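You operate a simulated robot arm through the tools that you are given. There is no shell and no other tool. Be economical: measure what you need, move in short steps, check, and stop when the job is done.

You are at the controls of a simulated robot arm. One attempt, no reset.

Task
Take the tin from the top of the order bench and put it on top of the brown tape roll. Put the stone from the top of the right side table on the top of the wrap bench. Turn the turns dial to 2x. Press the tally button three times. Put the green brush from the top of the near stack on the shelf of the test bench and the black brush on the top of the right side table. Open the light box door. Any order will do. Set down upright: tin, brush.

It is judged by the outcome, as a careful person would: the job done as asked, and still so three seconds after it is handed in. It fails if anything else is knocked over, pushed out of place, dropped, spilled or broken.

Robot
A 6-joint arm with a four-finger gripper on a trunk, on a base that drives. Base frame: it is fixed to the floor where the robot stands at the start and does not move with it; the origin is under the middle of the robot, x ahead of it, y to its left, z up; the surface under the hand at the start is at about z = 80. Readings come in cm, rad, newtons and seconds.
Its first joint turns from -2.897 to 2.897 rad. Places, roughly: brush [325, -25, 75]; light box door [360, 610, 100]; shelf of the test bench [120, -260, 30]; stone (3x2x2 cm) [760, 40, 70]; tally button [240, 120, 90]; tape roll (11x11x5 cm) [60, -30, 80]; tin [50, 0, 75]; top of the right side table [770, 40, 70]; top of the wrap bench [830, -180, 60]; turns dial [800, -300, 120]. Payload 3.67 kg.
The TCP is the grasp point between the finger pads, 2.8 cm short of the fingertips. In the tool frame z runs along the fingers and y along their closing line. The gripper opens to 11.2 cm. The gripper's body begins 7.3 cm behind the TCP.
Orientation is that of the tool frame in the base frame, as a unit quaternion [w, x, y, z]. With the fingers straight down and closing along the base's y, the tool's x points along the base's -x, its y along +y and its z along -z.

Tools
- The arm moves only by the tool servo_tool. Its argument "steps" is a list of rows, each a list of 7 numbers: the turn, a rotation vector about the tool's x, y, z in units of 8 degrees (1.0 is 8 degrees), then the shift along the tool's x, y, z in units of 20 mm (1.0 is 20 mm), then the closure in counts, from 0 (fully open) to 255 (shut). In form: [[wx, wy, wz, tx, ty, tz, fingers], ...]. A call has 1 to 10 rows; each row shifts and turns the commanded pose from where the row before left it, along the tool's axes as they then stand. A call with a number of a shift or a turn outside -1 to 1 is refused whole. Each row takes 0.2 s and may step no farther than 5 cm and 0.15 rad from the row before; otherwise, or with a gripper value out of range, the whole call is refused. Where a pose cannot be reached the arm comes as near as it can. A force on the tool above 40 N (or 10 N above the force at the start of the call, whichever is more), or a blocked arm, ends the call early, and 0.2 s more pass. Each finger halts on what it meets, pressing with about 23 N; the grip force reading is that of the motor and also rises with nothing between the fingers. The clock runs only during rows and for 0.2 s after the last one: add rows that do not move to give the fingers time. It gives the time, the measured TCP pose, the force on the tool (base axes), the opening and the grip force at its end, in the units of the frame above (readings bear some noise), with the torque about the TCP (base axes, N m) and any sound that the robot's microphone picked up.
- Cameras (640 x 400 px; columns grow to the right, rows downward): "scene" is now at [9.19, 17.43, 132.15]; the picture's right is [-0.49, -0.87, 0.00], its down [-0.45, 0.25, -0.85] and it looks along [0.75, -0.42, -0.52] (base axes); focal length 250 px, centre (320, 200). "wrist" rides on the gripper at [6, -1.8, -10.4] in the tool frame; the picture's right is [0.29, 0.96, 0.00], its down [-0.80, 0.24, -0.55] and it looks along [-0.53, 0.16, 0.83] (tool axes); focal length 234 px, centre (320, 200). There is no depth. A picture from a camera that has moved, and an enlarged one, comes with that camera's place and axes in the base frame and with its lens. The place of the scene camera against the robot may be out by one fixed shift of up to 1.8 cm in any direction.
- capture(camera): a new picture of that camera. It takes no simulated time.
- base_move(legs): drives the robot by 1 to 6 legs, each [ahead, left, turn to the left] in cm, cm and rad, along the robot's own axes; the way and the turn of a leg run together, so that a leg with both is an arc; at most 150 cm and 3.142 rad a leg. The arm and the cameras ride along, it lands a little off, and it stops where it bumps. It gives what a move gives.
- turn_head(pan, tilt): turns the head with the scene camera to pan (to the left, within 2.496 rad either way) and tilt (down, from -0.506 to 1.204), counted from straight ahead of the robot. It gives what a move gives.
- zoom(camera, box): a new picture of the part [left, top, right, bottom] of that camera's present view, enlarged. It takes no simulated time.
- job_done(): hands the job in; it is judged then, once.

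Go step by step. Nothing tells you exact positions but the pictures and the camera data: compare them with the known pose of the tool, close in by small moves and look again before you grip or let go. The budget is 175 turns and 138 pictures, counting those below and the enlarged ones. Unless the task says otherwise, let go and move clear before handing in.

The tools are called after "Call:" by a JSON object that holds its "method" and its "body". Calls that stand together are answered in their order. servo_tool: Moves the arm, as the interface text tells. Its arguments: {"type":"object","properties":{"steps":{"type":"array","items":{"type":"array","items":{"type":"number"}}}},"required":["steps"]} The other tools are called the same way: base_move (legs) drives the base; turn_head (pan, tilt) turns the head that bears the scene camera; capture (camera) takes a picture; zoom (camera, box) takes an enlarged picture of a part of a camera's view; job_done () hands the job in.

At the start:

```text
t: 0.0
tcp_pos: [54.19, -30.9, 105.56]
ee_rot: [0.001, 0.0, 1.0, 0.0]
wrist_force: [0.2, 0.5, 0.1]
wrist_torque: [0.01, 0.01, -0.01]
opening: 11.16
grasp_force: 0.1
robot x, y, heading: [0.05, -0.21, 0.002]
head pan, tilt: [-0.51, 0.548]
```

scene: 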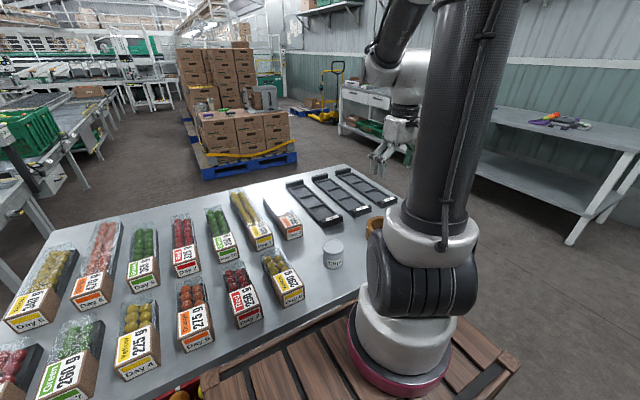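
wrist: 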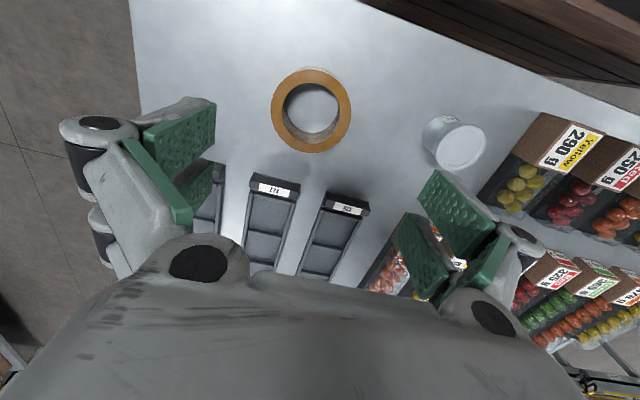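

The tin stands at about (53.5, -12) and the tape roll's centre is at about (55.6, -31.6). I'll move the hand above the tin and look.

Call:
{"method": "servo_tool", "body": {"steps": [[0, 0, 0, 0.03, 0.95, 0.3, 0], [0, 0, 0, 0.03, 0.95, 0.3, 0], [0, 0, 0, 0.03, 0.95, 0.3, 0], [0, 0, 0, 0.03, 0.95, 0.3, 0], [0, 0, 0, 0.03, 0.95, 0.3, 0], [0, 0, 0, 0.03, 0.95, 0.3, 0], [0, 0, 0, 0.03, 0.95, 0.3, 0], [0, 0, 0, 0.03, 0.95, 0.3, 0], [0, 0, 0, 0.03, 0.95, 0.3, 0], [0, 0, 0, 0.03, 0.95, 0.3, 0]]}}

Call:
{"method": "capture", "body": {"camera": "wrist"}}

Call:
{"method": "capture", "body": {"camera": "scene"}}

```text
t: 2.2
tcp_pos: [53.58, -11.96, 99.55]
ee_rot: [-0.001, 0.0, 1.0, 0.001]
wrist_force: [0.6, 0.1, -0.4]
wrist_torque: [0.01, 0.01, 0.04]
opening: 11.22
grasp_force: 0.1
robot x, y, heading: [0.03, 0.06, -0.003]
head pan, tilt: [-0.51, 0.548]
```

```text
135 pictures are left
camera wrist: at [47.65, -13.79, 109.99], right [-0.29, 0.96, 0.0], down [0.8, 0.24, 0.55], along [0.53, 0.16, -0.83], focal length 234 px, centre (320, 200)
```

wrist: 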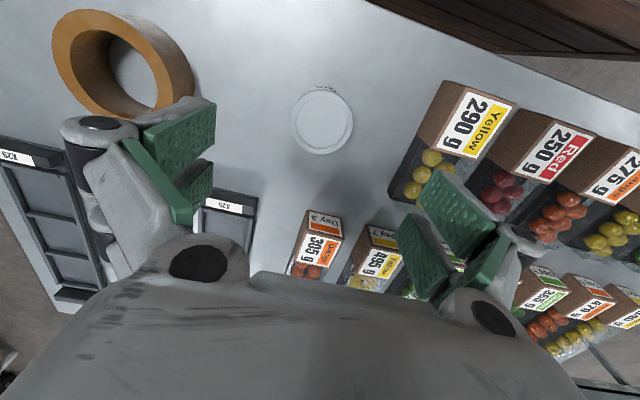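

```text
134 pictures are left
camera scene: at [9.2, 17.43, 132.15], right [-0.49, -0.87, 0.0], down [-0.45, 0.25, -0.85], along [0.75, -0.42, -0.52], focal length 250 px, centre (320, 200)
```

scene: 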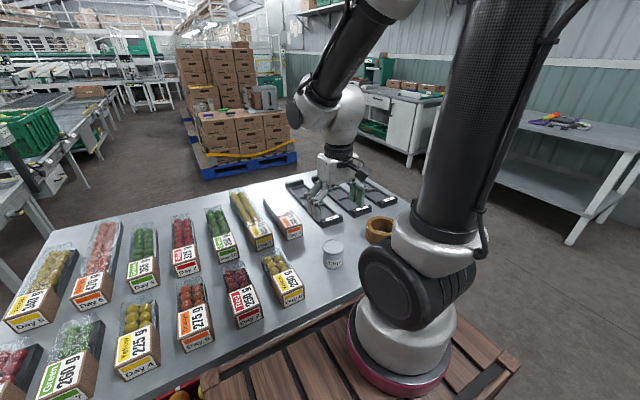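

The lid's centre is at (53.5, -11.8) with its top at z≈87, and it is about 6.1 cm wide. There is room for the fingers, so I'll descend and grip.

Call:
{"method": "servo_tool", "body": {"steps": [[0, 0, 0, 0, 0.05, 1, 0], [0, 0, 0, 0, 0.05, 1, 0], [0, 0, 0, 0, 0, 1, 0], [0, 0, 0, 0, 0, 1, 0], [0, 0, 0, 0, 0, 1, 0], [0, 0, 0, 0, 0, 1, 0], [0, 0, 0, 0, 0, 1, 0], [0, 0, 0, 0, 0, 0.8, 0], [0, 0, 0, 0, 0, 0, 255], [0, 0, 0, 0, 0, 0, 255]]}}

Call:
{"method": "capture", "body": {"camera": "wrist"}}

```text
t: 4.4
tcp_pos: [57.14, -12.24, 84.89]
ee_rot: [-0.002, 0.0, 1.0, 0.002]
wrist_force: [0.2, 0.4, 1.5]
wrist_torque: [-0.02, -0.03, -0.01]
opening: 6.03
grasp_force: 22.9
out of reach, approached as far as the arm can: row 2, 3, 4, 5, 6, 8
robot x, y, heading: [0.35, 0.13, 0.002]
head pan, tilt: [-0.51, 0.548]
```

```text
133 pictures are left
camera wrist: at [51.12, -14.17, 95.42], right [-0.29, 0.96, 0.0], down [0.8, 0.24, 0.55], along [0.53, 0.16, -0.83], focal length 234 px, centre (320, 200)
```

wrist: 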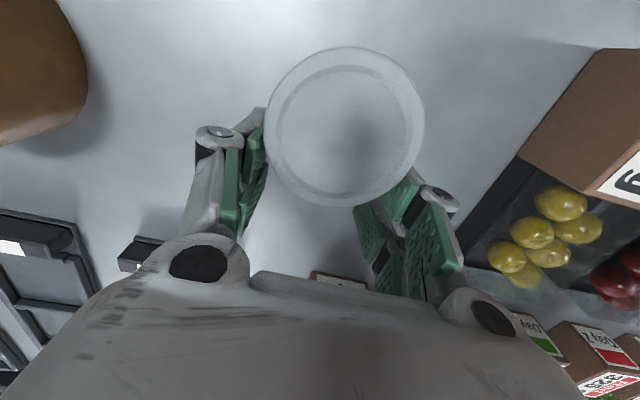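

The pose was too close in: the arm stopped at x≈57 while the tin is still at about (53.2, -12.5). I'll open, rise, and back the base away so that the tin comes within reach.

Call:
{"method": "servo_tool", "body": {"steps": [[0, 0, 0, 0, 0, 0, 0], [0, 0, 0, 0, 0, 0, 0], [0, 0, 0, 0, 0, -1, 0], [0, 0, 0, 0, 0, -1, 0], [0, 0, 0, 0, 0, -1, 0], [0, 0, 0, 0, 0, -1, 0], [0, 0, 0, 0, 0, -1, 0], [0, 0, 0, 0, 0, -1, 0]]}}

Call:
{"method": "capture", "body": {"camera": "wrist"}}

```text
t: 6.2
tcp_pos: [57.04, -12.13, 97.07]
ee_rot: [-0.001, 0.0, 1.0, 0.0]
wrist_force: [0.7, 0.5, -0.4]
wrist_torque: [-0.01, 0.02, 0.04]
opening: 11.22
grasp_force: 0.1
robot x, y, heading: [-0.33, 0.09, 0.003]
head pan, tilt: [-0.51, 0.548]
```

```text
132 pictures are left
camera wrist: at [51.07, -14.04, 107.46], right [-0.29, 0.96, 0.0], down [0.8, 0.24, 0.55], along [0.53, 0.16, -0.83], focal length 234 px, centre (320, 200)
```

wrist: 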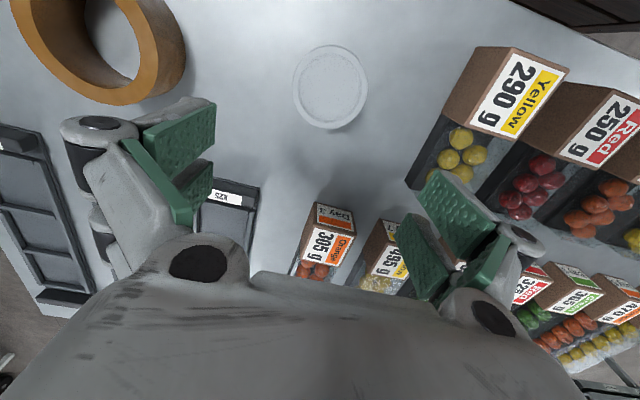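

The tin is undisturbed at (53.5, -12.3). I'll back up 8 cm.

Call:
{"method": "base_move", "body": {"legs": [[-8, 0, 0]]}}

Call:
{"method": "servo_tool", "body": {"steps": [[0, 0, 0, -1, 0, 0, 0], [0, 0, 0, -1, 0, 0, 0], [0, 0, 0, -0.3, 0, 0, 0]]}}

Call:
{"method": "capture", "body": {"camera": "wrist"}}

```text
t: 7.3
tcp_pos: [49.07, -12.13, 96.92]
ee_rot: [0.0, -0.001, 1.0, 0.0]
wrist_force: [0.7, -0.3, 0.5]
wrist_torque: [-0.03, -0.02, 0.01]
opening: 11.2
grasp_force: 0.0
robot x, y, heading: [-7.86, -0.25, 0.0]
head pan, tilt: [-0.51, 0.548]
```

```text
t: 8.1
tcp_pos: [53.55, -12.16, 96.97]
ee_rot: [-0.001, 0.0, 1.0, 0.0]
wrist_force: [0.5, 0.2, 1.0]
wrist_torque: [0.01, -0.03, 0.02]
opening: 11.18
grasp_force: 0.2
robot x, y, heading: [-8.34, -0.33, -0.001]
head pan, tilt: [-0.51, 0.548]
```

```text
131 pictures are left
camera wrist: at [47.58, -13.98, 107.44], right [-0.29, 0.96, 0.0], down [0.8, 0.24, 0.55], along [0.53, 0.16, -0.83], focal length 234 px, centre (320, 200)
```

wrist: 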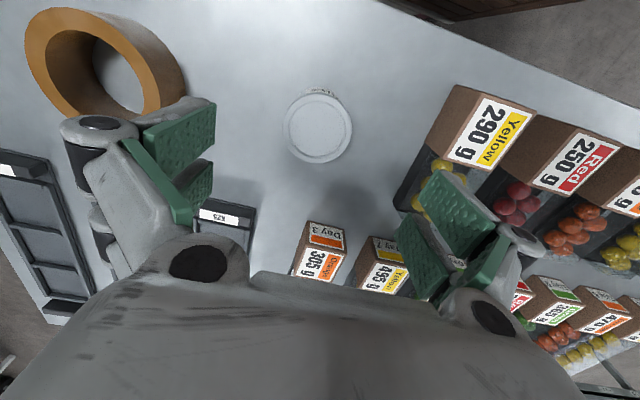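

The tin is at (53.45, -12.35), almost straight below. I'll descend to z≈83.9, check the pose, then grip.

Call:
{"method": "servo_tool", "body": {"steps": [[0, 0, 0, 0, -0.1, 1, 0], [0, 0, 0, 0, 0, 1, 0], [0, 0, 0, 0, 0, 1, 0], [0, 0, 0, 0, 0, 1, 0], [0, 0, 0, 0, 0, 1, 0], [0, 0, 0, 0, 0, 1, 0], [0, 0, 0, 0, 0, 0.5, 0]]}}

Call:
{"method": "capture", "body": {"camera": "wrist"}}

```text
t: 9.7
tcp_pos: [53.58, -12.46, 83.92]
ee_rot: [0.0, 0.001, 1.0, 0.0]
wrist_force: [-0.7, -0.2, 0.0]
wrist_torque: [0.01, -0.02, 0.03]
opening: 11.21
grasp_force: 0.1
robot x, y, heading: [-8.18, -0.48, 0.001]
head pan, tilt: [-0.51, 0.548]
```

```text
130 pictures are left
camera wrist: at [47.55, -14.27, 94.41], right [-0.29, 0.96, 0.0], down [0.8, 0.24, 0.55], along [0.53, 0.16, -0.83], focal length 234 px, centre (320, 200)
```

wrist: 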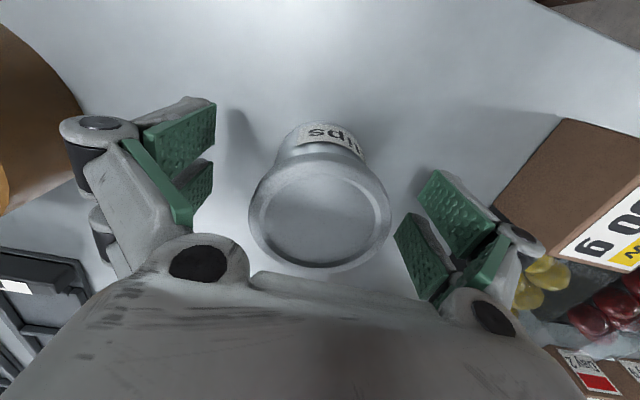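

The tin is centred between the fingers. I'll close and lift.

Call:
{"method": "servo_tool", "body": {"steps": [[0, 0, 0, 0, 0, 0, 255], [0, 0, 0, 0, 0, 0, 255], [0, 0, 0, 0, 0, 0, 255], [0, 0, 0, 0, 0, -1, 255], [0, 0, 0, 0, 0, -1, 255], [0, 0, 0, 0, 0, -1, 255], [0, 0, 0, 0, 0, -1, 255], [0, 0, 0, 0, 0, -1, 255]]}}

Call:
{"method": "capture", "body": {"camera": "wrist"}}

```text
t: 11.5
tcp_pos: [53.5, -12.35, 93.9]
ee_rot: [0.0, 0.0, 1.0, 0.0]
wrist_force: [0.9, -0.6, -1.2]
wrist_torque: [0.0, -0.01, 0.0]
opening: 5.43
grasp_force: 22.9
robot x, y, heading: [-7.88, 0.02, -0.001]
head pan, tilt: [-0.51, 0.548]
```

```text
129 pictures are left
camera wrist: at [47.61, -14.23, 104.4], right [-0.29, 0.96, 0.0], down [0.8, 0.24, 0.55], along [0.53, 0.16, -0.83], focal length 234 px, centre (320, 200)
```

wrist: 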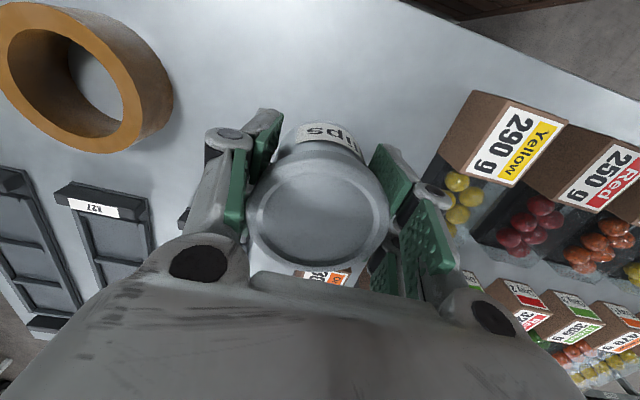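

The tin is held. The roll's hole (about 7.6 cm) is wider than the tin, so the tin must stand on the ring itself, about 4.2 cm off centre. I'll move nearer and measure the ring.

Call:
{"method": "servo_tool", "body": {"steps": [[0, 0, 0, 0, -1, -0.4, 255], [0, 0, 0, 0, -1, -0.4, 255], [0, 0, 0, 0, -1, -0.4, 255], [0, 0, 0, 0, -1, -0.4, 255], [0, 0, 0, 0, -1, -0.4, 255], [0, 0, 0, 0, 0, 0, 255]]}}

Call:
{"method": "capture", "body": {"camera": "wrist"}}

```text
t: 12.9
tcp_pos: [53.61, -22.49, 97.96]
ee_rot: [0.001, 0.001, 1.0, 0.0]
wrist_force: [0.6, -0.5, -1.7]
wrist_torque: [0.0, 0.01, -0.01]
opening: 5.43
grasp_force: 23.6
robot x, y, heading: [-7.84, -0.1, -0.001]
head pan, tilt: [-0.51, 0.548]
```

```text
128 pictures are left
camera wrist: at [47.59, -24.24, 108.45], right [-0.29, 0.96, 0.0], down [0.8, 0.24, 0.55], along [0.53, 0.16, -0.83], focal length 234 px, centre (320, 200)
```

wrist: 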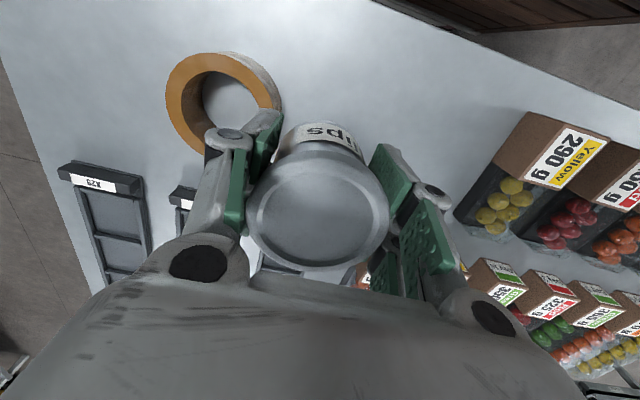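

I'll zoom in on the roll for an accurate fit.

Call:
{"method": "zoom", "body": {"camera": "wrist", "box": [150, 35, 310, 135]}}

```text
4.00 times, centred on (230, 85) of wrist
camera zoom: at [47.59, -24.24, 108.45], right [-0.29, 0.96, 0.0], down [0.8, 0.24, 0.55], along [0.53, 0.16, -0.83], focal length 937 px, centre (680, 660)
```

zoom: 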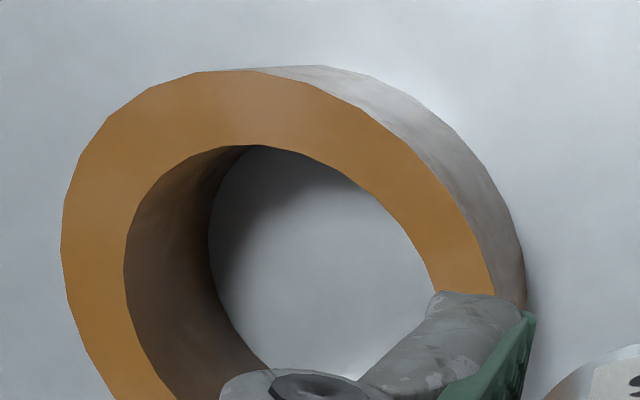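

Fit: the roll's centre is about (55.7, -31.75), with outer radius ≈5.2 and inner ≈3.7. I'll stand the tin at (55.7, -27.7) on the +y part of the ring, stopping first just above it.

Call:
{"method": "servo_tool", "body": {"steps": [[0, 0, 0, -0.35, -0.87, 0, 255], [0, 0, 0, -0.35, -0.87, 0, 255], [0, 0, 0, -0.35, -0.86, 0, 255], [0, 0, 0, 0, 0, 0.9, 255], [0, 0, 0, 0, 0, 0.9, 255], [0, 0, 0, 0, 0, 0.9, 255], [0, 0, 0, 0, 0, 0.9, 255], [0, 0, 0, 0, 0, 0, 255]]}}

Call:
{"method": "capture", "body": {"camera": "wrist"}}

Call:
{"method": "zoom", "body": {"camera": "scene", "box": [260, 150, 420, 290]}}

```text
t: 14.7
tcp_pos: [55.57, -27.62, 90.78]
ee_rot: [0.0, 0.0, 1.0, 0.0]
wrist_force: [0.5, 0.3, -0.6]
wrist_torque: [-0.02, 0.01, -0.01]
opening: 5.41
grasp_force: 23.0
robot x, y, heading: [-8.25, 0.06, -0.002]
head pan, tilt: [-0.51, 0.548]
```

```text
126 pictures are left
camera wrist: at [49.65, -29.46, 101.24], right [-0.29, 0.96, 0.0], down [0.8, 0.24, 0.55], along [0.53, 0.16, -0.83], focal length 234 px, centre (320, 200)
```

wrist: 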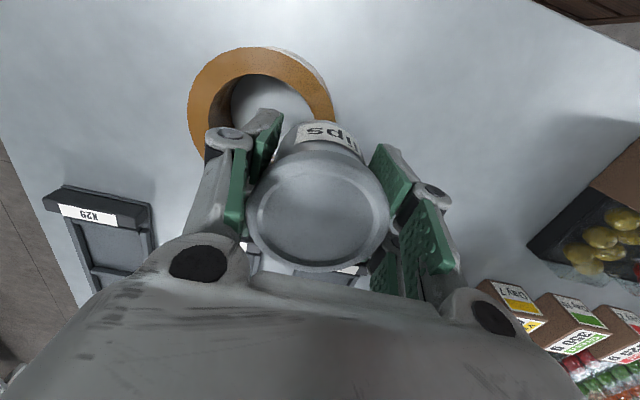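

```text
2.86 times, centred on (340, 220) of scene
camera zoom: at [1.12, 17.43, 132.15], right [-0.49, -0.87, 0.0], down [-0.45, 0.25, -0.85], along [0.75, -0.42, -0.52], focal length 714 px, centre (263, 143)
```

zoom: 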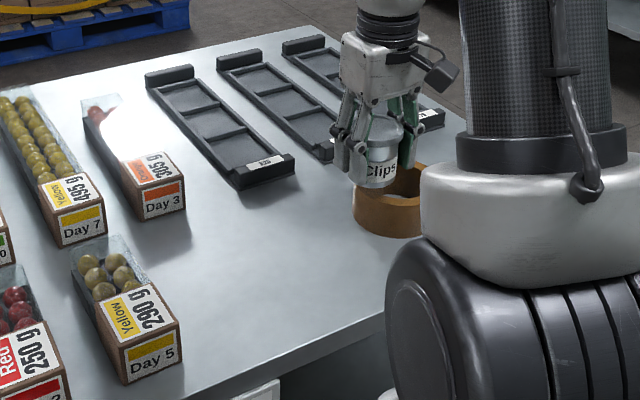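

The ring fit agrees with the earlier one (centre ≈ (55.8, -31.7), top z≈85). I'll lower gently until there is contact.

Call:
{"method": "servo_tool", "body": {"steps": [[0, 0, 0, -0.05, 0, 0.3, 255], [0, 0, 0, -0.05, 0, 0.3, 255], [0, 0, 0, 0, 0, 0.1, 255], [0, 0, 0, 0, 0, 0.1, 255], [0, 0, 0, 0, 0, 0.05, 255]]}}

Call:
{"method": "zoom", "body": {"camera": "scene", "box": [320, 160, 400, 230]}}

```text
t: 15.9
tcp_pos: [55.88, -27.54, 89.04]
ee_rot: [0.0, 0.0, 1.0, 0.0]
wrist_force: [-0.2, -0.3, -1.7]
wrist_torque: [0.02, 0.01, -0.01]
opening: 5.45
grasp_force: 23.3
robot x, y, heading: [-8.21, -0.31, 0.001]
head pan, tilt: [-0.51, 0.548]
```

```text
5.71 times, centred on (360, 195) of scene
camera zoom: at [1.12, 17.43, 132.15], right [-0.49, -0.87, 0.0], down [-0.45, 0.25, -0.85], along [0.75, -0.42, -0.52], focal length 1427 px, centre (91, 229)
```

zoom: 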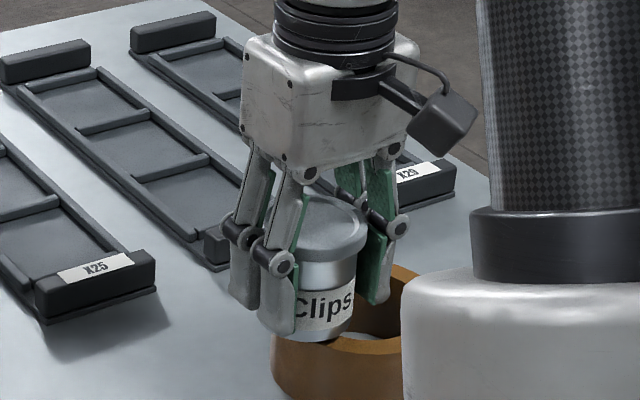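

It hasn't touched yet. I'll lower in 1 mm steps.

Call:
{"method": "servo_tool", "body": {"steps": [[0, 0, 0, 0, 0, 0.05, 255], [0, 0, 0, 0, 0, 0.05, 255], [0, 0, 0, 0, 0, 0.05, 255], [0, 0, 0, 0, 0, 0, 255]]}}

Call:
{"method": "servo_tool", "body": {"steps": [[0, 0, 0, 0, 0, 0.05, 255], [0, 0, 0, 0, 0, 0, 255]]}}

Call:
{"method": "servo_tool", "body": {"steps": [[0, 0, 0, 0, 0, 0.05, 255], [0, 0, 0, 0, 0, 0, 255]]}}

```text
t: 16.9
tcp_pos: [55.93, -27.6, 88.87]
ee_rot: [0.0, 0.0, 1.0, 0.001]
wrist_force: [0.3, -0.1, -1.7]
wrist_torque: [-0.03, -0.01, 0.0]
opening: 5.45
grasp_force: 23.1
robot x, y, heading: [-8.22, 0.13, 0.001]
head pan, tilt: [-0.51, 0.548]
```

```text
t: 17.5
tcp_pos: [55.84, -27.66, 88.65]
ee_rot: [0.001, 0.0, 1.0, 0.0]
wrist_force: [-0.4, 2.5, 11.7]
wrist_torque: [-0.02, 0.09, -0.01]
opening: 5.45
grasp_force: 23.3
robot x, y, heading: [-8.2, -0.14, 0.005]
head pan, tilt: [-0.51, 0.548]
```

```text
t: 18.1
tcp_pos: [55.93, -27.52, 88.77]
ee_rot: [0.001, 0.0, 1.0, 0.0]
wrist_force: [4.5, 2.7, 18.1]
wrist_torque: [0.05, -0.27, 0.06]
opening: 5.42
grasp_force: 22.5
robot x, y, heading: [-7.85, 0.16, -0.003]
head pan, tilt: [-0.51, 0.548]
```

There is contact. I'll ease off a hair, open, and look.

Call:
{"method": "servo_tool", "body": {"steps": [[0, 0, 0, 0, 0, -0.05, 255], [0, 0, 0, 0, 0, 0, 200], [0, 0, 0, 0, 0, 0, 120], [0, 0, 0, 0, 0, 0, 0], [0, 0, 0, 0, 0, 0, 0]]}}

Call:
{"method": "capture", "body": {"camera": "wrist"}}

Call:
{"method": "zoom", "body": {"camera": "scene", "box": [320, 160, 400, 230]}}

```text
t: 19.3
tcp_pos: [55.87, -27.54, 88.72]
ee_rot: [0.0, 0.0, 1.0, 0.0]
wrist_force: [0.5, -0.6, 0.2]
wrist_torque: [0.05, 0.01, 0.03]
opening: 11.19
grasp_force: 0.1
robot x, y, heading: [-7.95, -0.14, 0.005]
head pan, tilt: [-0.51, 0.548]
```

```text
123 pictures are left
camera wrist: at [49.85, -29.49, 99.15], right [-0.29, 0.96, 0.0], down [0.8, 0.24, 0.55], along [0.53, 0.16, -0.83], focal length 234 px, centre (320, 200)
```

wrist: 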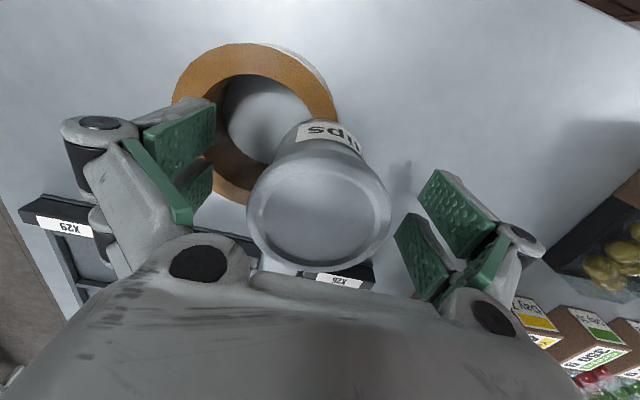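

```text
5.71 times, centred on (360, 195) of scene
camera zoom: at [1.11, 17.43, 132.15], right [-0.49, -0.87, 0.0], down [-0.45, 0.25, -0.85], along [0.75, -0.42, -0.52], focal length 1427 px, centre (91, 229)
```

zoom: 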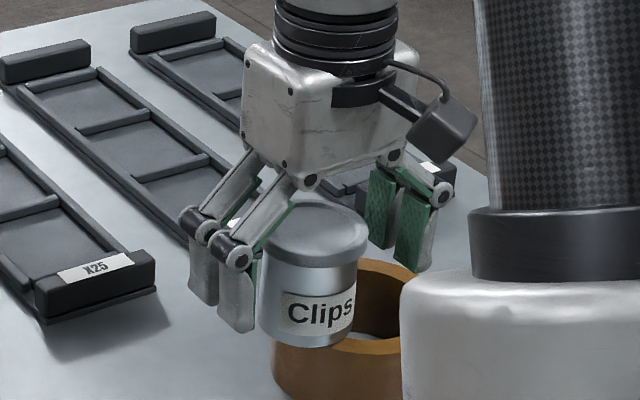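

The tin stands upright on the ring. I'll rise straight up, then survey with the head to plan the drive.

Call:
{"method": "servo_tool", "body": {"steps": [[0, 0, 0, 0, 0, -1, 0], [0, 0, 0, 0, 0, -1, 0], [0, 0, 0, 0, 0, -1, 0], [0, 0, 0, 0, 0, -1, 0], [0, 0, 0, 0, 0, -1, 0], [0, 0, 0, 0, 0, -1, 0], [0, 0, 0, 0, 0, -1, 0], [0, 0, 0, 0, 0, -1, 0], [0, 0, 0, 0, 0, -1, 0], [0, 0, 0, 0, 0, -1, 0]]}}

Call:
{"method": "turn_head", "body": {"pan": 0.5, "tilt": 0.25}}

Call:
{"method": "capture", "body": {"camera": "scene"}}

Call:
{"method": "turn_head", "body": {"pan": -0.7, "tilt": 0.25}}

Call:
{"method": "capture", "body": {"camera": "scene"}}

Call:
{"method": "turn_head", "body": {"pan": -1.7, "tilt": 0.3}}

Call:
{"method": "capture", "body": {"camera": "scene"}}

```text
t: 21.5
tcp_pos: [55.85, -27.59, 108.77]
ee_rot: [0.001, 0.0, 1.0, 0.0]
wrist_force: [-0.3, -0.2, 0.3]
wrist_torque: [0.02, 0.04, -0.01]
opening: 11.2
grasp_force: 0.0
robot x, y, heading: [-8.14, -0.1, 0.001]
head pan, tilt: [-0.51, 0.548]
```

```text
t: 22.7
tcp_pos: [55.76, -27.48, 108.62]
ee_rot: [0.0, 0.0, 1.0, 0.0]
wrist_force: [-0.2, -0.4, 0.6]
wrist_torque: [-0.02, -0.02, 0.0]
opening: 11.19
grasp_force: 0.1
robot x, y, heading: [-8.32, 0.1, 0.0]
head pan, tilt: [0.499, 0.25]
```

```text
121 pictures are left
camera scene: at [1.48, 26.27, 134.9], right [0.48, -0.88, 0.0], down [-0.22, -0.12, -0.97], along [0.85, 0.46, -0.25], focal length 250 px, centre (320, 200)
```

scene: 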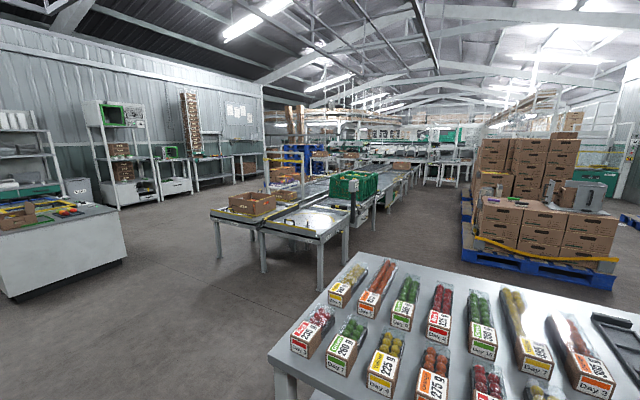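

```text
t: 24.1
tcp_pos: [55.71, -27.68, 108.67]
ee_rot: [0.001, 0.0, 1.0, 0.001]
wrist_force: [-0.3, -0.5, 0.2]
wrist_torque: [-0.01, -0.01, -0.03]
opening: 11.18
grasp_force: 0.0
robot x, y, heading: [-7.96, -0.05, 0.003]
head pan, tilt: [-0.7, 0.25]
```

```text
120 pictures are left
camera scene: at [0.42, 15.8, 134.9], right [-0.64, -0.77, 0.0], down [-0.19, 0.16, -0.97], along [0.74, -0.62, -0.25], focal length 250 px, centre (320, 200)
```

scene: 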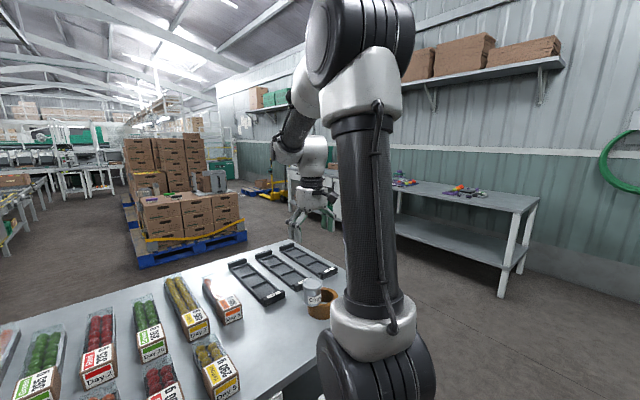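

```text
t: 25.4
tcp_pos: [55.85, -27.45, 108.67]
ee_rot: [0.0, 0.001, 1.0, 0.0]
wrist_force: [0.7, 0.1, 0.9]
wrist_torque: [-0.01, 0.0, -0.01]
opening: 11.2
grasp_force: 0.0
robot x, y, heading: [-7.88, 0.1, -0.001]
head pan, tilt: [-1.7, 0.3]
```

```text
119 pictures are left
camera scene: at [-7.92, 12.55, 134.43], right [-0.99, 0.13, 0.0], down [0.04, 0.29, -0.96], along [-0.12, -0.95, -0.3], focal length 250 px, centre (320, 200)
```

scene: 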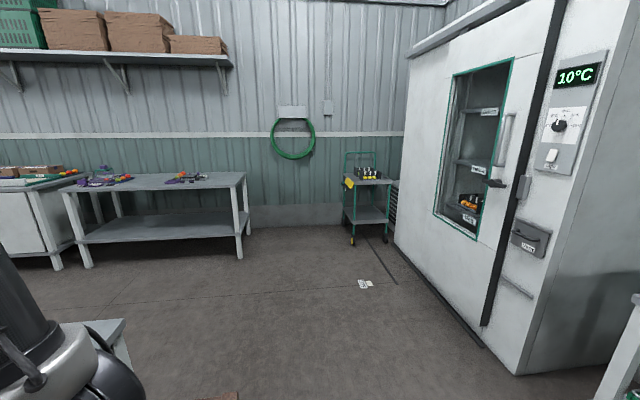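

Mapped so far: the order bench spans x 41–107 and y ±60, the near stack is ahead at x≈300, and the test bench is along y≈-231. I'll check the floor to my right before driving.

Call:
{"method": "turn_head", "body": {"pan": -1.4, "tilt": 1.0}}

Call:
{"method": "capture", "body": {"camera": "scene"}}

```text
t: 26.5
tcp_pos: [55.86, -27.6, 108.56]
ee_rot: [0.0, 0.0, 1.0, 0.0]
wrist_force: [-0.4, -0.6, -0.3]
wrist_torque: [0.04, 0.0, -0.02]
opening: 11.21
grasp_force: 0.2
robot x, y, heading: [-7.81, 0.13, -0.003]
head pan, tilt: [-1.4, 1.0]
```

```text
118 pictures are left
camera scene: at [-5.54, 14.94, 128.48], right [-0.99, -0.17, 0.0], down [-0.14, 0.83, -0.54], along [0.09, -0.53, -0.84], focal length 250 px, centre (320, 200)
```

scene: 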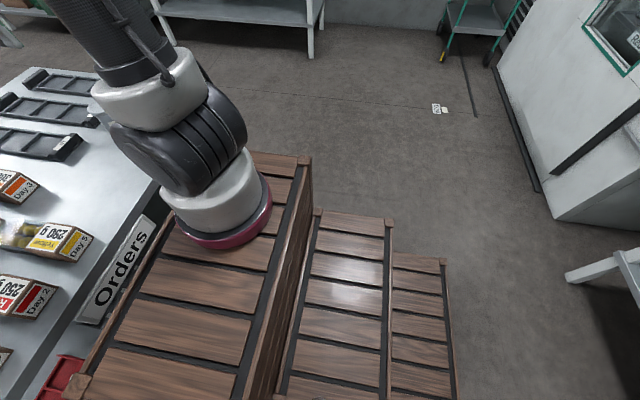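

My cart is about ±45 cm wide and the floor to the right is clear. I'll strafe right past the order bench, then drive forward, and look again.

Call:
{"method": "base_move", "body": {"legs": [[0, -112, 0], [140, 0, 0]]}}

Call:
{"method": "turn_head", "body": {"pan": 0.3, "tilt": 0.3}}

Call:
{"method": "capture", "body": {"camera": "scene"}}

```text
t: 38.9
tcp_pos: [198.16, -139.19, 108.65]
ee_rot: [0.0, 0.0, 1.0, -0.001]
wrist_force: [0.0, 0.1, 0.0]
wrist_torque: [0.01, 0.05, 0.02]
opening: 11.21
grasp_force: 0.1
robot x, y, heading: [134.2, -111.7, 0.003]
head pan, tilt: [-1.4, 1.0]
```

```text
t: 40.6
tcp_pos: [198.17, -139.31, 108.65]
ee_rot: [0.0, -0.001, 1.0, 0.001]
wrist_force: [0.5, 0.6, -0.3]
wrist_torque: [0.01, 0.03, 0.02]
opening: 11.19
grasp_force: 0.0
robot x, y, heading: [134.58, -111.82, 0.003]
head pan, tilt: [0.3, 0.3]
```

```text
117 pictures are left
camera scene: at [144.43, -87.18, 134.43], right [0.3, -0.95, 0.0], down [-0.28, -0.09, -0.96], along [0.91, 0.28, -0.3], focal length 250 px, centre (320, 200)
```

scene: 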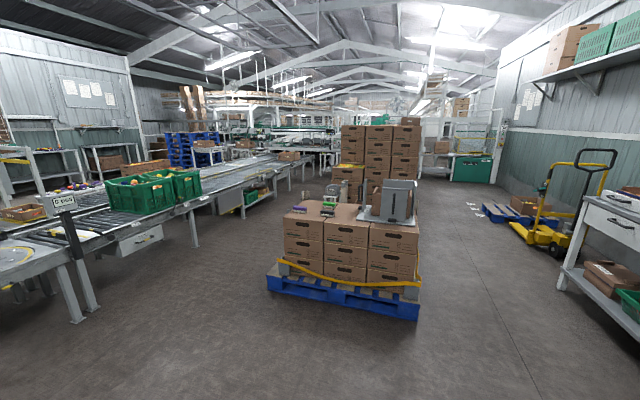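

The brushes lie on the left part of the near pallet's top. I'll drive to about (240, -25), facing it.

Call:
{"method": "base_move", "body": {"legs": [[104, 0, 0], [0, 87, 0]]}}

Call:
{"method": "turn_head", "body": {"pan": 0.0, "tilt": 0.5}}

Call:
{"method": "capture", "body": {"camera": "scene"}}

Call:
{"method": "capture", "body": {"camera": "wrist"}}

```text
t: 50.2
tcp_pos: [302.89, -51.44, 108.73]
ee_rot: [0.0, -0.006, 1.0, 0.0]
wrist_force: [0.0, 0.3, 0.4]
wrist_torque: [0.02, -0.03, 0.01]
opening: 11.21
grasp_force: 0.1
robot x, y, heading: [238.57, -24.41, 0.013]
head pan, tilt: [0.3, 0.3]
```

```text
t: 51.0
tcp_pos: [302.94, -51.23, 108.69]
ee_rot: [0.0, -0.006, 1.0, 0.0]
wrist_force: [0.6, 1.1, 0.0]
wrist_torque: [-0.01, -0.03, 0.0]
opening: 11.19
grasp_force: 0.1
robot x, y, heading: [239.16, -24.29, 0.011]
head pan, tilt: [0.0, 0.499]
```

```text
116 pictures are left
camera scene: at [248.98, -2.63, 132.59], right [0.01, -1.0, 0.0], down [-0.48, -0.01, -0.88], along [0.88, 0.01, -0.48], focal length 250 px, centre (320, 200)
```

scene: 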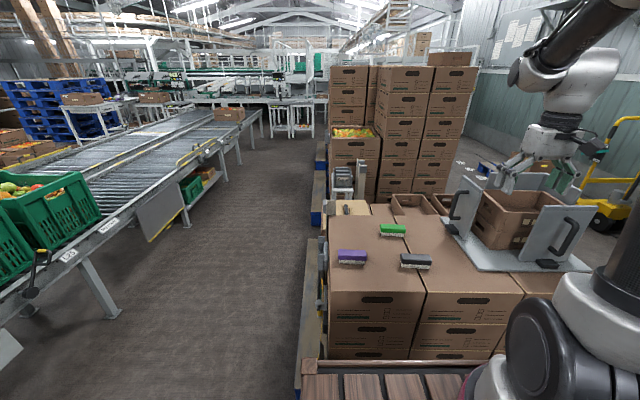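

```text
115 pictures are left
camera wrist: at [297.09, -53.22, 119.12], right [-0.3, 0.95, 0.0], down [0.79, 0.25, 0.55], along [0.53, 0.17, -0.83], focal length 234 px, centre (320, 200)
```

wrist: 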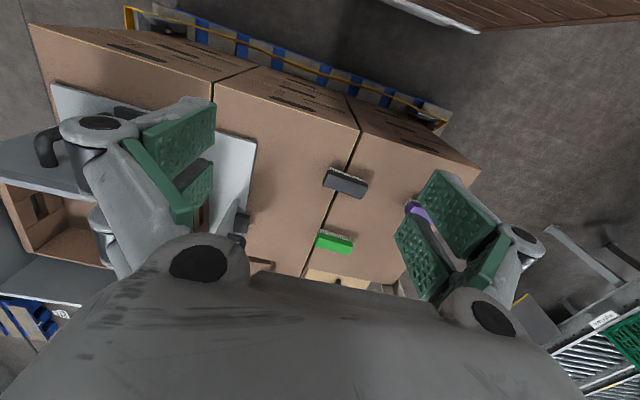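

The stack top is at z≈66. Green is at about (341, -34), black at (320, -37), purple at (322, -14); each is roughly 12 cm long along y. The shelf is under a table top, so I'll grip the green brush with the tool tilted about 40° along the brush's length. First I advance 10 cm and bring the hand over.

Call:
{"method": "base_move", "body": {"legs": [[10, 0, -0.011]]}}

Call:
{"method": "servo_tool", "body": {"steps": [[0, 0, 0, -0.8, 1, 0, 0], [0, 0, 0, -0.8, 1, 0, 0], [0, 0, 0, -0.8, 1, 0, 0], [0, 0, 0, -0.8, 1, 0, 0], [0, 0, 0, -0.8, 1, 0, 0], [0, 0, 0, -0.8, 1, 0, 0], [0, 0, 0, -0.8, 1, 0, 0], [0, 0, 0, -0.8, 1, 0, 0], [0, 0, 0, -0.8, 1, 0, 0], [0, 0, 0, -0.8, 1, 0, 0]]}}

Call:
{"method": "servo_tool", "body": {"steps": [[0, 0, 1, 0, 0, 0, 0], [0, 0, 1, 0, 0, 0, 0], [0, 0, 1, 0, 0, 0, 0], [0, 0, 1, 0, 0, 0, 0], [0, 0, 1, 0, 0, 0, 0], [0, 0, 1, 0, 0, 0, 0], [0, 0, 1, 0, 0, 0, 0], [0, 0, 1, 0, 0, 0, 0], [0, 0, 1, 0, 0, 0, 0], [0, 0, 1, 0, 0, 0, 0]]}}

Call:
{"method": "capture", "body": {"camera": "wrist"}}

```text
t: 52.2
tcp_pos: [312.93, -51.88, 108.67]
ee_rot: [-0.001, -0.001, 1.0, 0.001]
wrist_force: [0.5, 0.1, -1.1]
wrist_torque: [0.03, 0.02, 0.02]
opening: 11.18
grasp_force: 0.0
robot x, y, heading: [248.45, -24.4, -0.001]
head pan, tilt: [0.0, 0.499]
```

```text
t: 54.4
tcp_pos: [328.65, -31.76, 108.69]
ee_rot: [0.0, -0.001, 1.0, -0.001]
wrist_force: [-0.6, 1.0, 0.2]
wrist_torque: [0.03, 0.01, -0.02]
opening: 11.19
grasp_force: 0.1
robot x, y, heading: [248.74, -24.35, 0.004]
head pan, tilt: [0.0, 0.499]
```

```text
t: 56.6
tcp_pos: [328.71, -31.83, 108.6]
ee_rot: [0.0, 0.643, 0.766, -0.001]
wrist_force: [0.6, 0.4, 0.4]
wrist_torque: [0.01, 0.02, -0.02]
opening: 11.22
grasp_force: 0.0
robot x, y, heading: [248.96, -24.16, 0.006]
head pan, tilt: [0.0, 0.499]
```

```text
114 pictures are left
camera wrist: at [325.95, -26.3, 119.11], right [0.89, 0.45, 0.0], down [0.37, -0.74, 0.55], along [0.25, -0.49, -0.83], focal length 234 px, centre (320, 200)
```

wrist: 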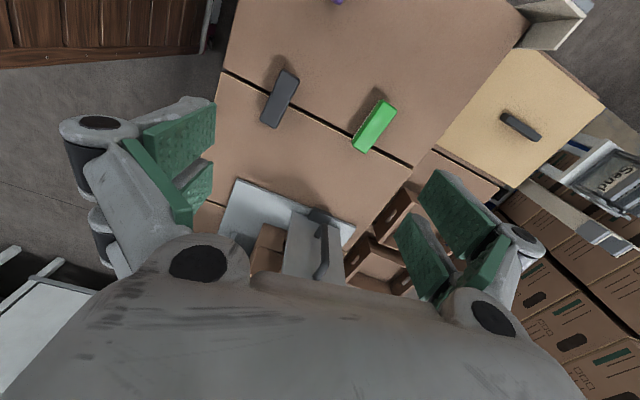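

Green's centre is about (342.9, -34.0), with its long axis 6° off y and about 10 cm long. I'll finish the yaw, move above it and tilt 40°.

Call:
{"method": "servo_tool", "body": {"steps": [[0, 0, 0.53, 0, 0, 0, 0], [0, 0, 0, 0.294, 0.993, 0.9, 0], [0, 0, 0, 0.294, 0.993, 0.9, 0], [0, 0, 0, 0.294, 0.993, 0.9, 0], [0, 0, 0, 0.294, 0.993, 0.9, 0], [0, 0, 0, 0.294, 0.993, 0.9, 0], [0, 0, 0, 0.294, 0.993, 0.9, 0], [0, 0, 0, 0.294, 0.993, 0.9, 0]]}}

Call:
{"method": "servo_tool", "body": {"steps": [[0, -1, 0, 0, 0, 0, 0], [0, -1, 0, 0, 0, 0, 0], [0, -1, 0, 0, 0, 0, 0], [0, -1, 0, 0, 0, 0, 0], [0, -1, 0, 0, 0, 0, 0], [0, 0, 0, 0, 0, 0, 0]]}}

Call:
{"method": "capture", "body": {"camera": "wrist"}}

Call:
{"method": "capture", "body": {"camera": "scene"}}

```text
t: 58.4
tcp_pos: [342.1, -26.31, 96.06]
ee_rot: [0.0, 0.67, 0.743, 0.0]
wrist_force: [-0.2, 0.6, 0.8]
wrist_torque: [0.02, -0.03, 0.02]
opening: 11.23
grasp_force: 0.1
robot x, y, heading: [249.14, -24.41, 0.001]
head pan, tilt: [0.0, 0.499]
```

```text
t: 59.8
tcp_pos: [342.24, -26.28, 96.12]
ee_rot: [0.254, 0.63, 0.697, -0.23]
wrist_force: [0.1, -0.3, 0.5]
wrist_torque: [0.03, 0.03, 0.0]
opening: 11.2
grasp_force: 0.1
robot x, y, heading: [248.73, -24.52, 0.002]
head pan, tilt: [0.0, 0.499]
```

```text
113 pictures are left
camera wrist: at [339.28, -15.34, 100.2], right [0.93, 0.32, -0.19], down [0.26, -0.23, 0.94], along [0.26, -0.92, -0.3], focal length 234 px, centre (320, 200)
```

wrist: 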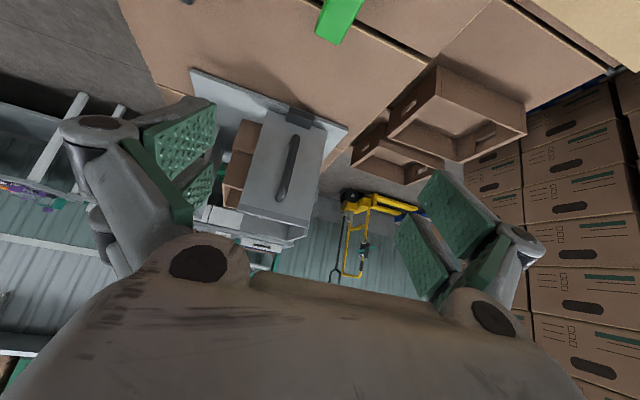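

```text
112 pictures are left
camera scene: at [259.26, -2.67, 132.59], right [0.0, -1.0, 0.0], down [-0.48, 0.0, -0.88], along [0.88, 0.0, -0.48], focal length 250 px, centre (320, 200)
```

scene: 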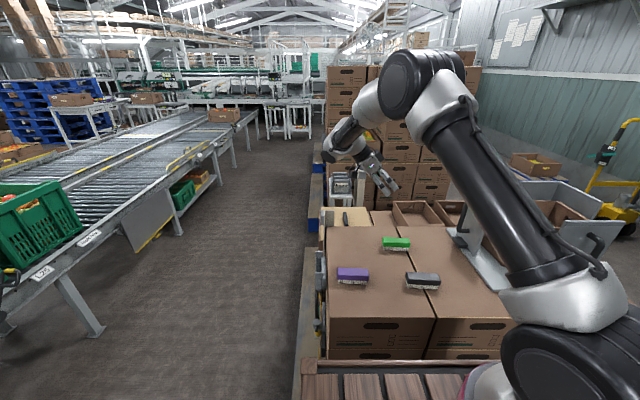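

The tilted pose works. I'll zoom in on the brushes to judge their height.

Call:
{"method": "zoom", "body": {"camera": "scene", "box": [320, 215, 460, 300]}}

Call:
{"method": "zoom", "body": {"camera": "wrist", "box": [260, 0, 420, 100]}}

```text
4.57 times, centred on (390, 258) of scene
camera zoom: at [259.26, -2.67, 132.59], right [0.0, -1.0, 0.0], down [-0.48, 0.0, -0.88], along [0.88, 0.0, -0.48], focal length 1142 px, centre (0, -63)
```

zoom: 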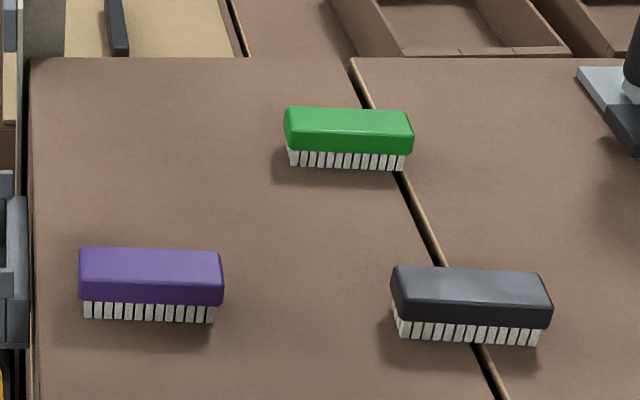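

```text
4.00 times, centred on (340, 50) of wrist
camera zoom: at [339.28, -15.34, 100.2], right [0.93, 0.32, -0.19], down [0.26, -0.23, 0.94], along [0.26, -0.92, -0.3], focal length 937 px, centre (240, 800)
```

zoom: 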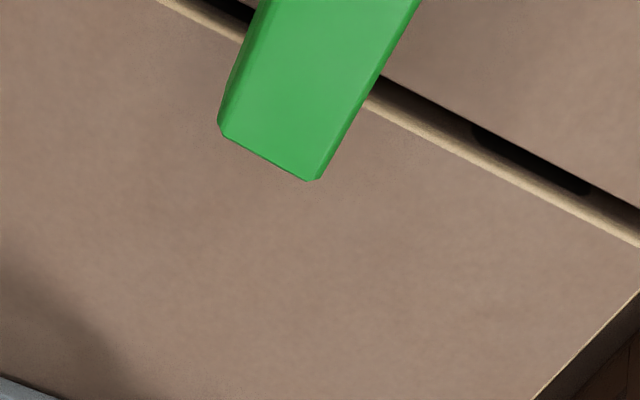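

Stack top ≈63.5, brush body z≈65.5–67.8, centre (343.2, -34.4). I'll line up along the tilted approach line and look again.

Call:
{"method": "servo_tool", "body": {"steps": [[0, 0, 0, 0.88, 0.014, 0.9, 0], [0, 0, 0, 0.88, 0.014, 0.9, 0], [0, 0, 0, 0.88, 0.014, 0.9, 0], [0, 0, 0, 0.88, 0.014, 0.9, 0], [0, 0, 0, 0.88, 0.014, 0.9, 0], [0, 0, 0, 0.88, 0.014, 0.9, 0], [0, 0, 0, 0.88, 0.014, 0.9, 0], [0, 0, 0, 0, 0, 0, 0]]}}

Call:
{"method": "capture", "body": {"camera": "wrist"}}

Call:
{"method": "zoom", "body": {"camera": "scene", "box": [320, 150, 480, 270]}}

```text
t: 61.6
tcp_pos: [342.17, -25.01, 78.51]
ee_rot: [0.254, 0.629, 0.698, -0.229]
wrist_force: [-0.1, 0.3, 0.3]
wrist_torque: [0.01, 0.0, -0.01]
opening: 11.21
grasp_force: 0.0
robot x, y, heading: [248.89, -24.87, 0.002]
head pan, tilt: [0.0, 0.499]
```

```text
109 pictures are left
camera wrist: at [339.35, -14.01, 82.62], right [0.93, 0.32, -0.19], down [0.26, -0.23, 0.94], along [0.26, -0.92, -0.3], focal length 234 px, centre (320, 200)
```

wrist: 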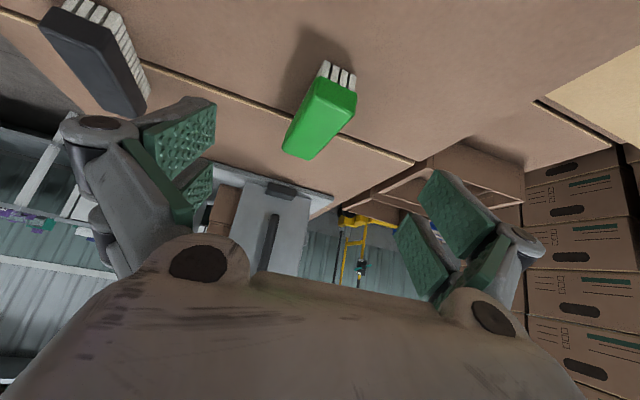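

```text
3.33 times, centred on (400, 210) of scene
camera zoom: at [259.26, -2.67, 132.59], right [0.0, -1.0, 0.0], down [-0.48, 0.0, -0.88], along [0.88, 0.0, -0.48], focal length 833 px, centre (53, 167)
```

zoom: 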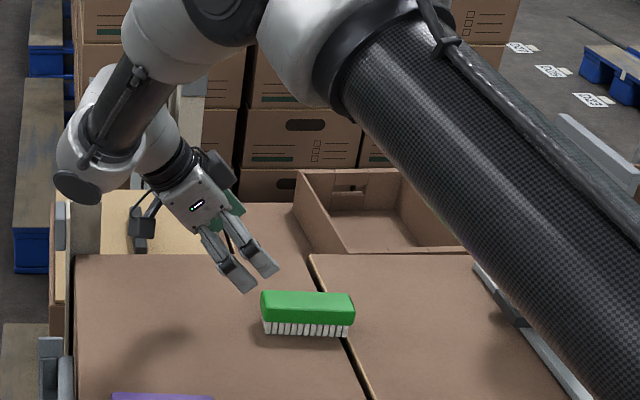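

The alignment is good. I'll trim the yaw by about 6°, close in along the approach line, and grip.

Call:
{"method": "servo_tool", "body": {"steps": [[0.48, 0, 0.57, 0, 0.2, 0, 0], [0, 0, 0, 0, 0.2, 0.9, 0], [0, 0, 0, 0, 0, 0.9, 0], [0, 0, 0, 0, 0, 0.9, 0], [0, 0, 0, 0, 0, 0.9, 0], [0, 0, 0, 0, 0, 0.9, 0], [0, 0, 0, 0, 0, 0.9, 0], [0, 0, 0, 0, 0, 0.9, 0], [0, 0, 0, 0, 0, 0.9, 0]]}}

Call:
{"method": "capture", "body": {"camera": "wrist"}}

Call:
{"method": "zoom", "body": {"camera": "scene", "box": [320, 180, 460, 270]}}

```text
t: 63.6
tcp_pos: [343.05, -33.98, 67.72]
ee_rot: [0.243, 0.664, 0.664, -0.241]
wrist_force: [-10.8, 16.6, 32.8]
wrist_torque: [0.78, 1.95, -0.81]
opening: 11.24
grasp_force: 0.1
robot x, y, heading: [249.08, -24.72, 0.009]
head pan, tilt: [0.0, 0.499]
```

```text
107 pictures are left
camera wrist: at [341.28, -22.8, 71.93], right [0.96, 0.22, -0.18], down [0.24, -0.25, 0.94], along [0.16, -0.94, -0.3], focal length 234 px, centre (320, 200)
```

wrist: 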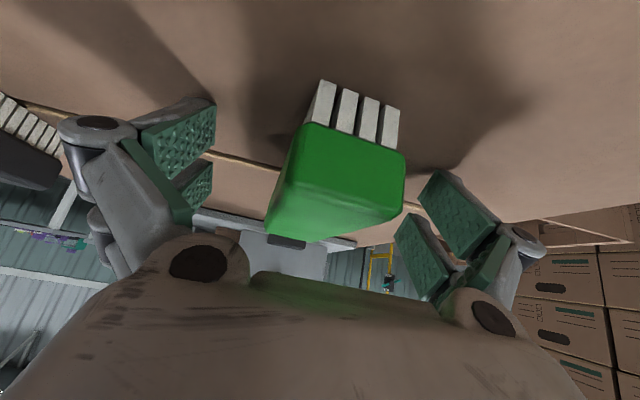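

```text
4.44 times, centred on (390, 225) of scene
camera zoom: at [259.08, -2.59, 132.59], right [0.0, -1.0, 0.0], down [-0.48, 0.0, -0.88], along [0.88, 0.0, -0.48], focal length 1110 px, centre (9, 89)
```

zoom: 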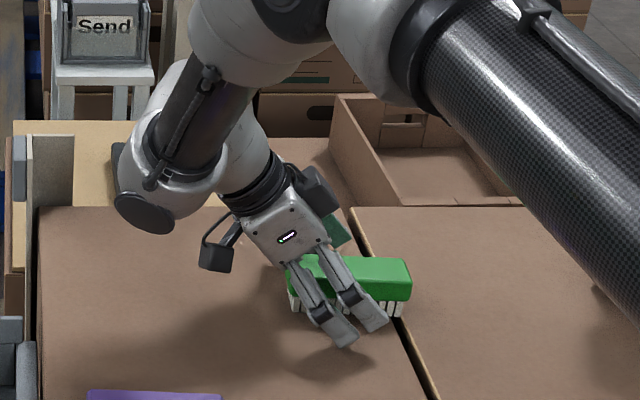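

The fingertips touched the cardboard, so I'll lift 5 mm, shift 0.8 cm in +x to centre on the brush, and grip.

Call:
{"method": "servo_tool", "body": {"steps": [[0, 0, 0, -0.18, 0, -0.21, 0], [0, 0, 0, 0, 0.4, 0, 0], [0, 0, 0, 0, 0, 0, 255], [0, 0, 0, 0, 0, 0, 255], [0, 0, 0, 0, 0, 0, 255], [0, 0, 0, 0, 0, 0, 255]]}}

Call:
{"method": "capture", "body": {"camera": "wrist"}}

```text
t: 64.5
tcp_pos: [343.7, -34.1, 69.3]
ee_rot: [0.245, 0.664, 0.662, -0.245]
wrist_force: [-38.4, 9.5, 72.7]
wrist_torque: [0.66, 3.85, -0.33]
opening: 4.95
grasp_force: 32.7
robot x, y, heading: [248.59, -24.82, 0.007]
head pan, tilt: [0.0, 0.499]
stopped in row 4: the force on the tool passed its limit at 60 N (the readings are from after the stop); the commanded pose is now the measured one
```

```text
105 pictures are left
camera wrist: at [341.97, -22.83, 73.17], right [0.96, 0.22, -0.19], down [0.24, -0.25, 0.94], along [0.16, -0.94, -0.29], focal length 234 px, centre (320, 200)
```

wrist: 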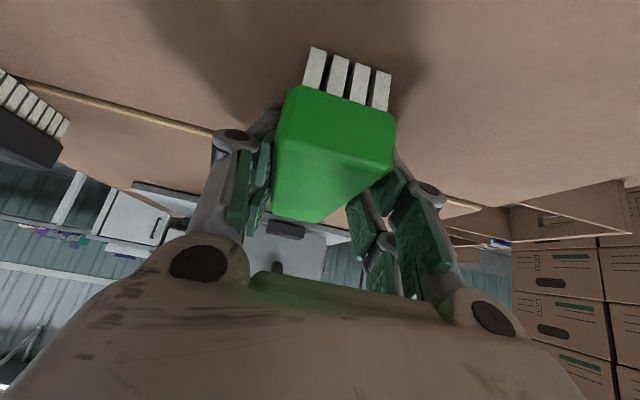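

As the fingers close they swing further down and press the box. I'll open slightly and rise 1.2 cm.

Call:
{"method": "servo_tool", "body": {"steps": [[0, 0, 0, 0, 0, 0, 100], [0, 0, 0, -0.2, 0, -0.23, 80], [0, 0, 0, -0.2, 0, -0.23, 60], [0, 0, 0, 0, 0, 0, 60]]}}

Call:
{"method": "capture", "body": {"camera": "wrist"}}

Call:
{"method": "zoom", "body": {"camera": "scene", "box": [340, 200, 440, 265]}}

```text
t: 65.5
tcp_pos: [343.82, -34.11, 69.41]
ee_rot: [0.241, 0.665, 0.664, -0.244]
wrist_force: [0.5, 0.5, -1.0]
wrist_torque: [0.05, -0.03, 0.02]
opening: 8.56
grasp_force: 0.0
robot x, y, heading: [249.0, -24.42, 0.005]
head pan, tilt: [0.0, 0.499]
```

```text
104 pictures are left
camera wrist: at [342.08, -22.92, 73.58], right [0.96, 0.22, -0.19], down [0.24, -0.25, 0.94], along [0.16, -0.94, -0.29], focal length 234 px, centre (320, 200)
```

wrist: 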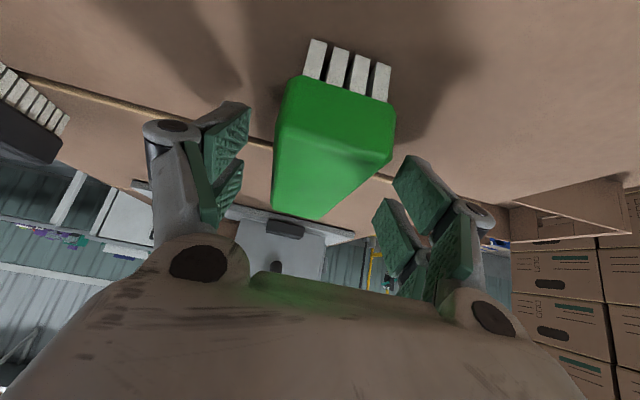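

```text
6.15 times, centred on (390, 232) of scene
camera zoom: at [259.24, -2.66, 132.59], right [0.0, -1.0, 0.0], down [-0.48, 0.0, -0.88], along [0.88, 0.0, -0.48], focal length 1537 px, centre (-111, 0)
```

zoom: 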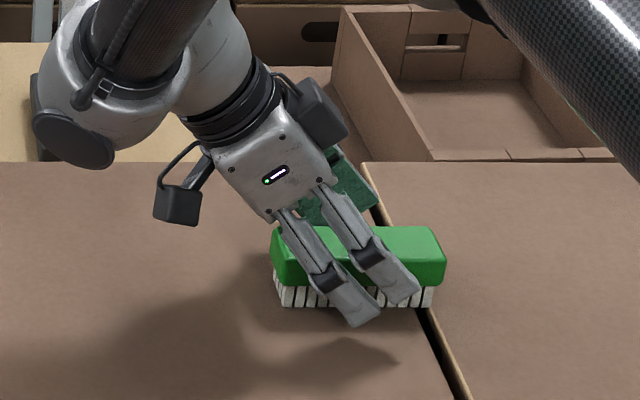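

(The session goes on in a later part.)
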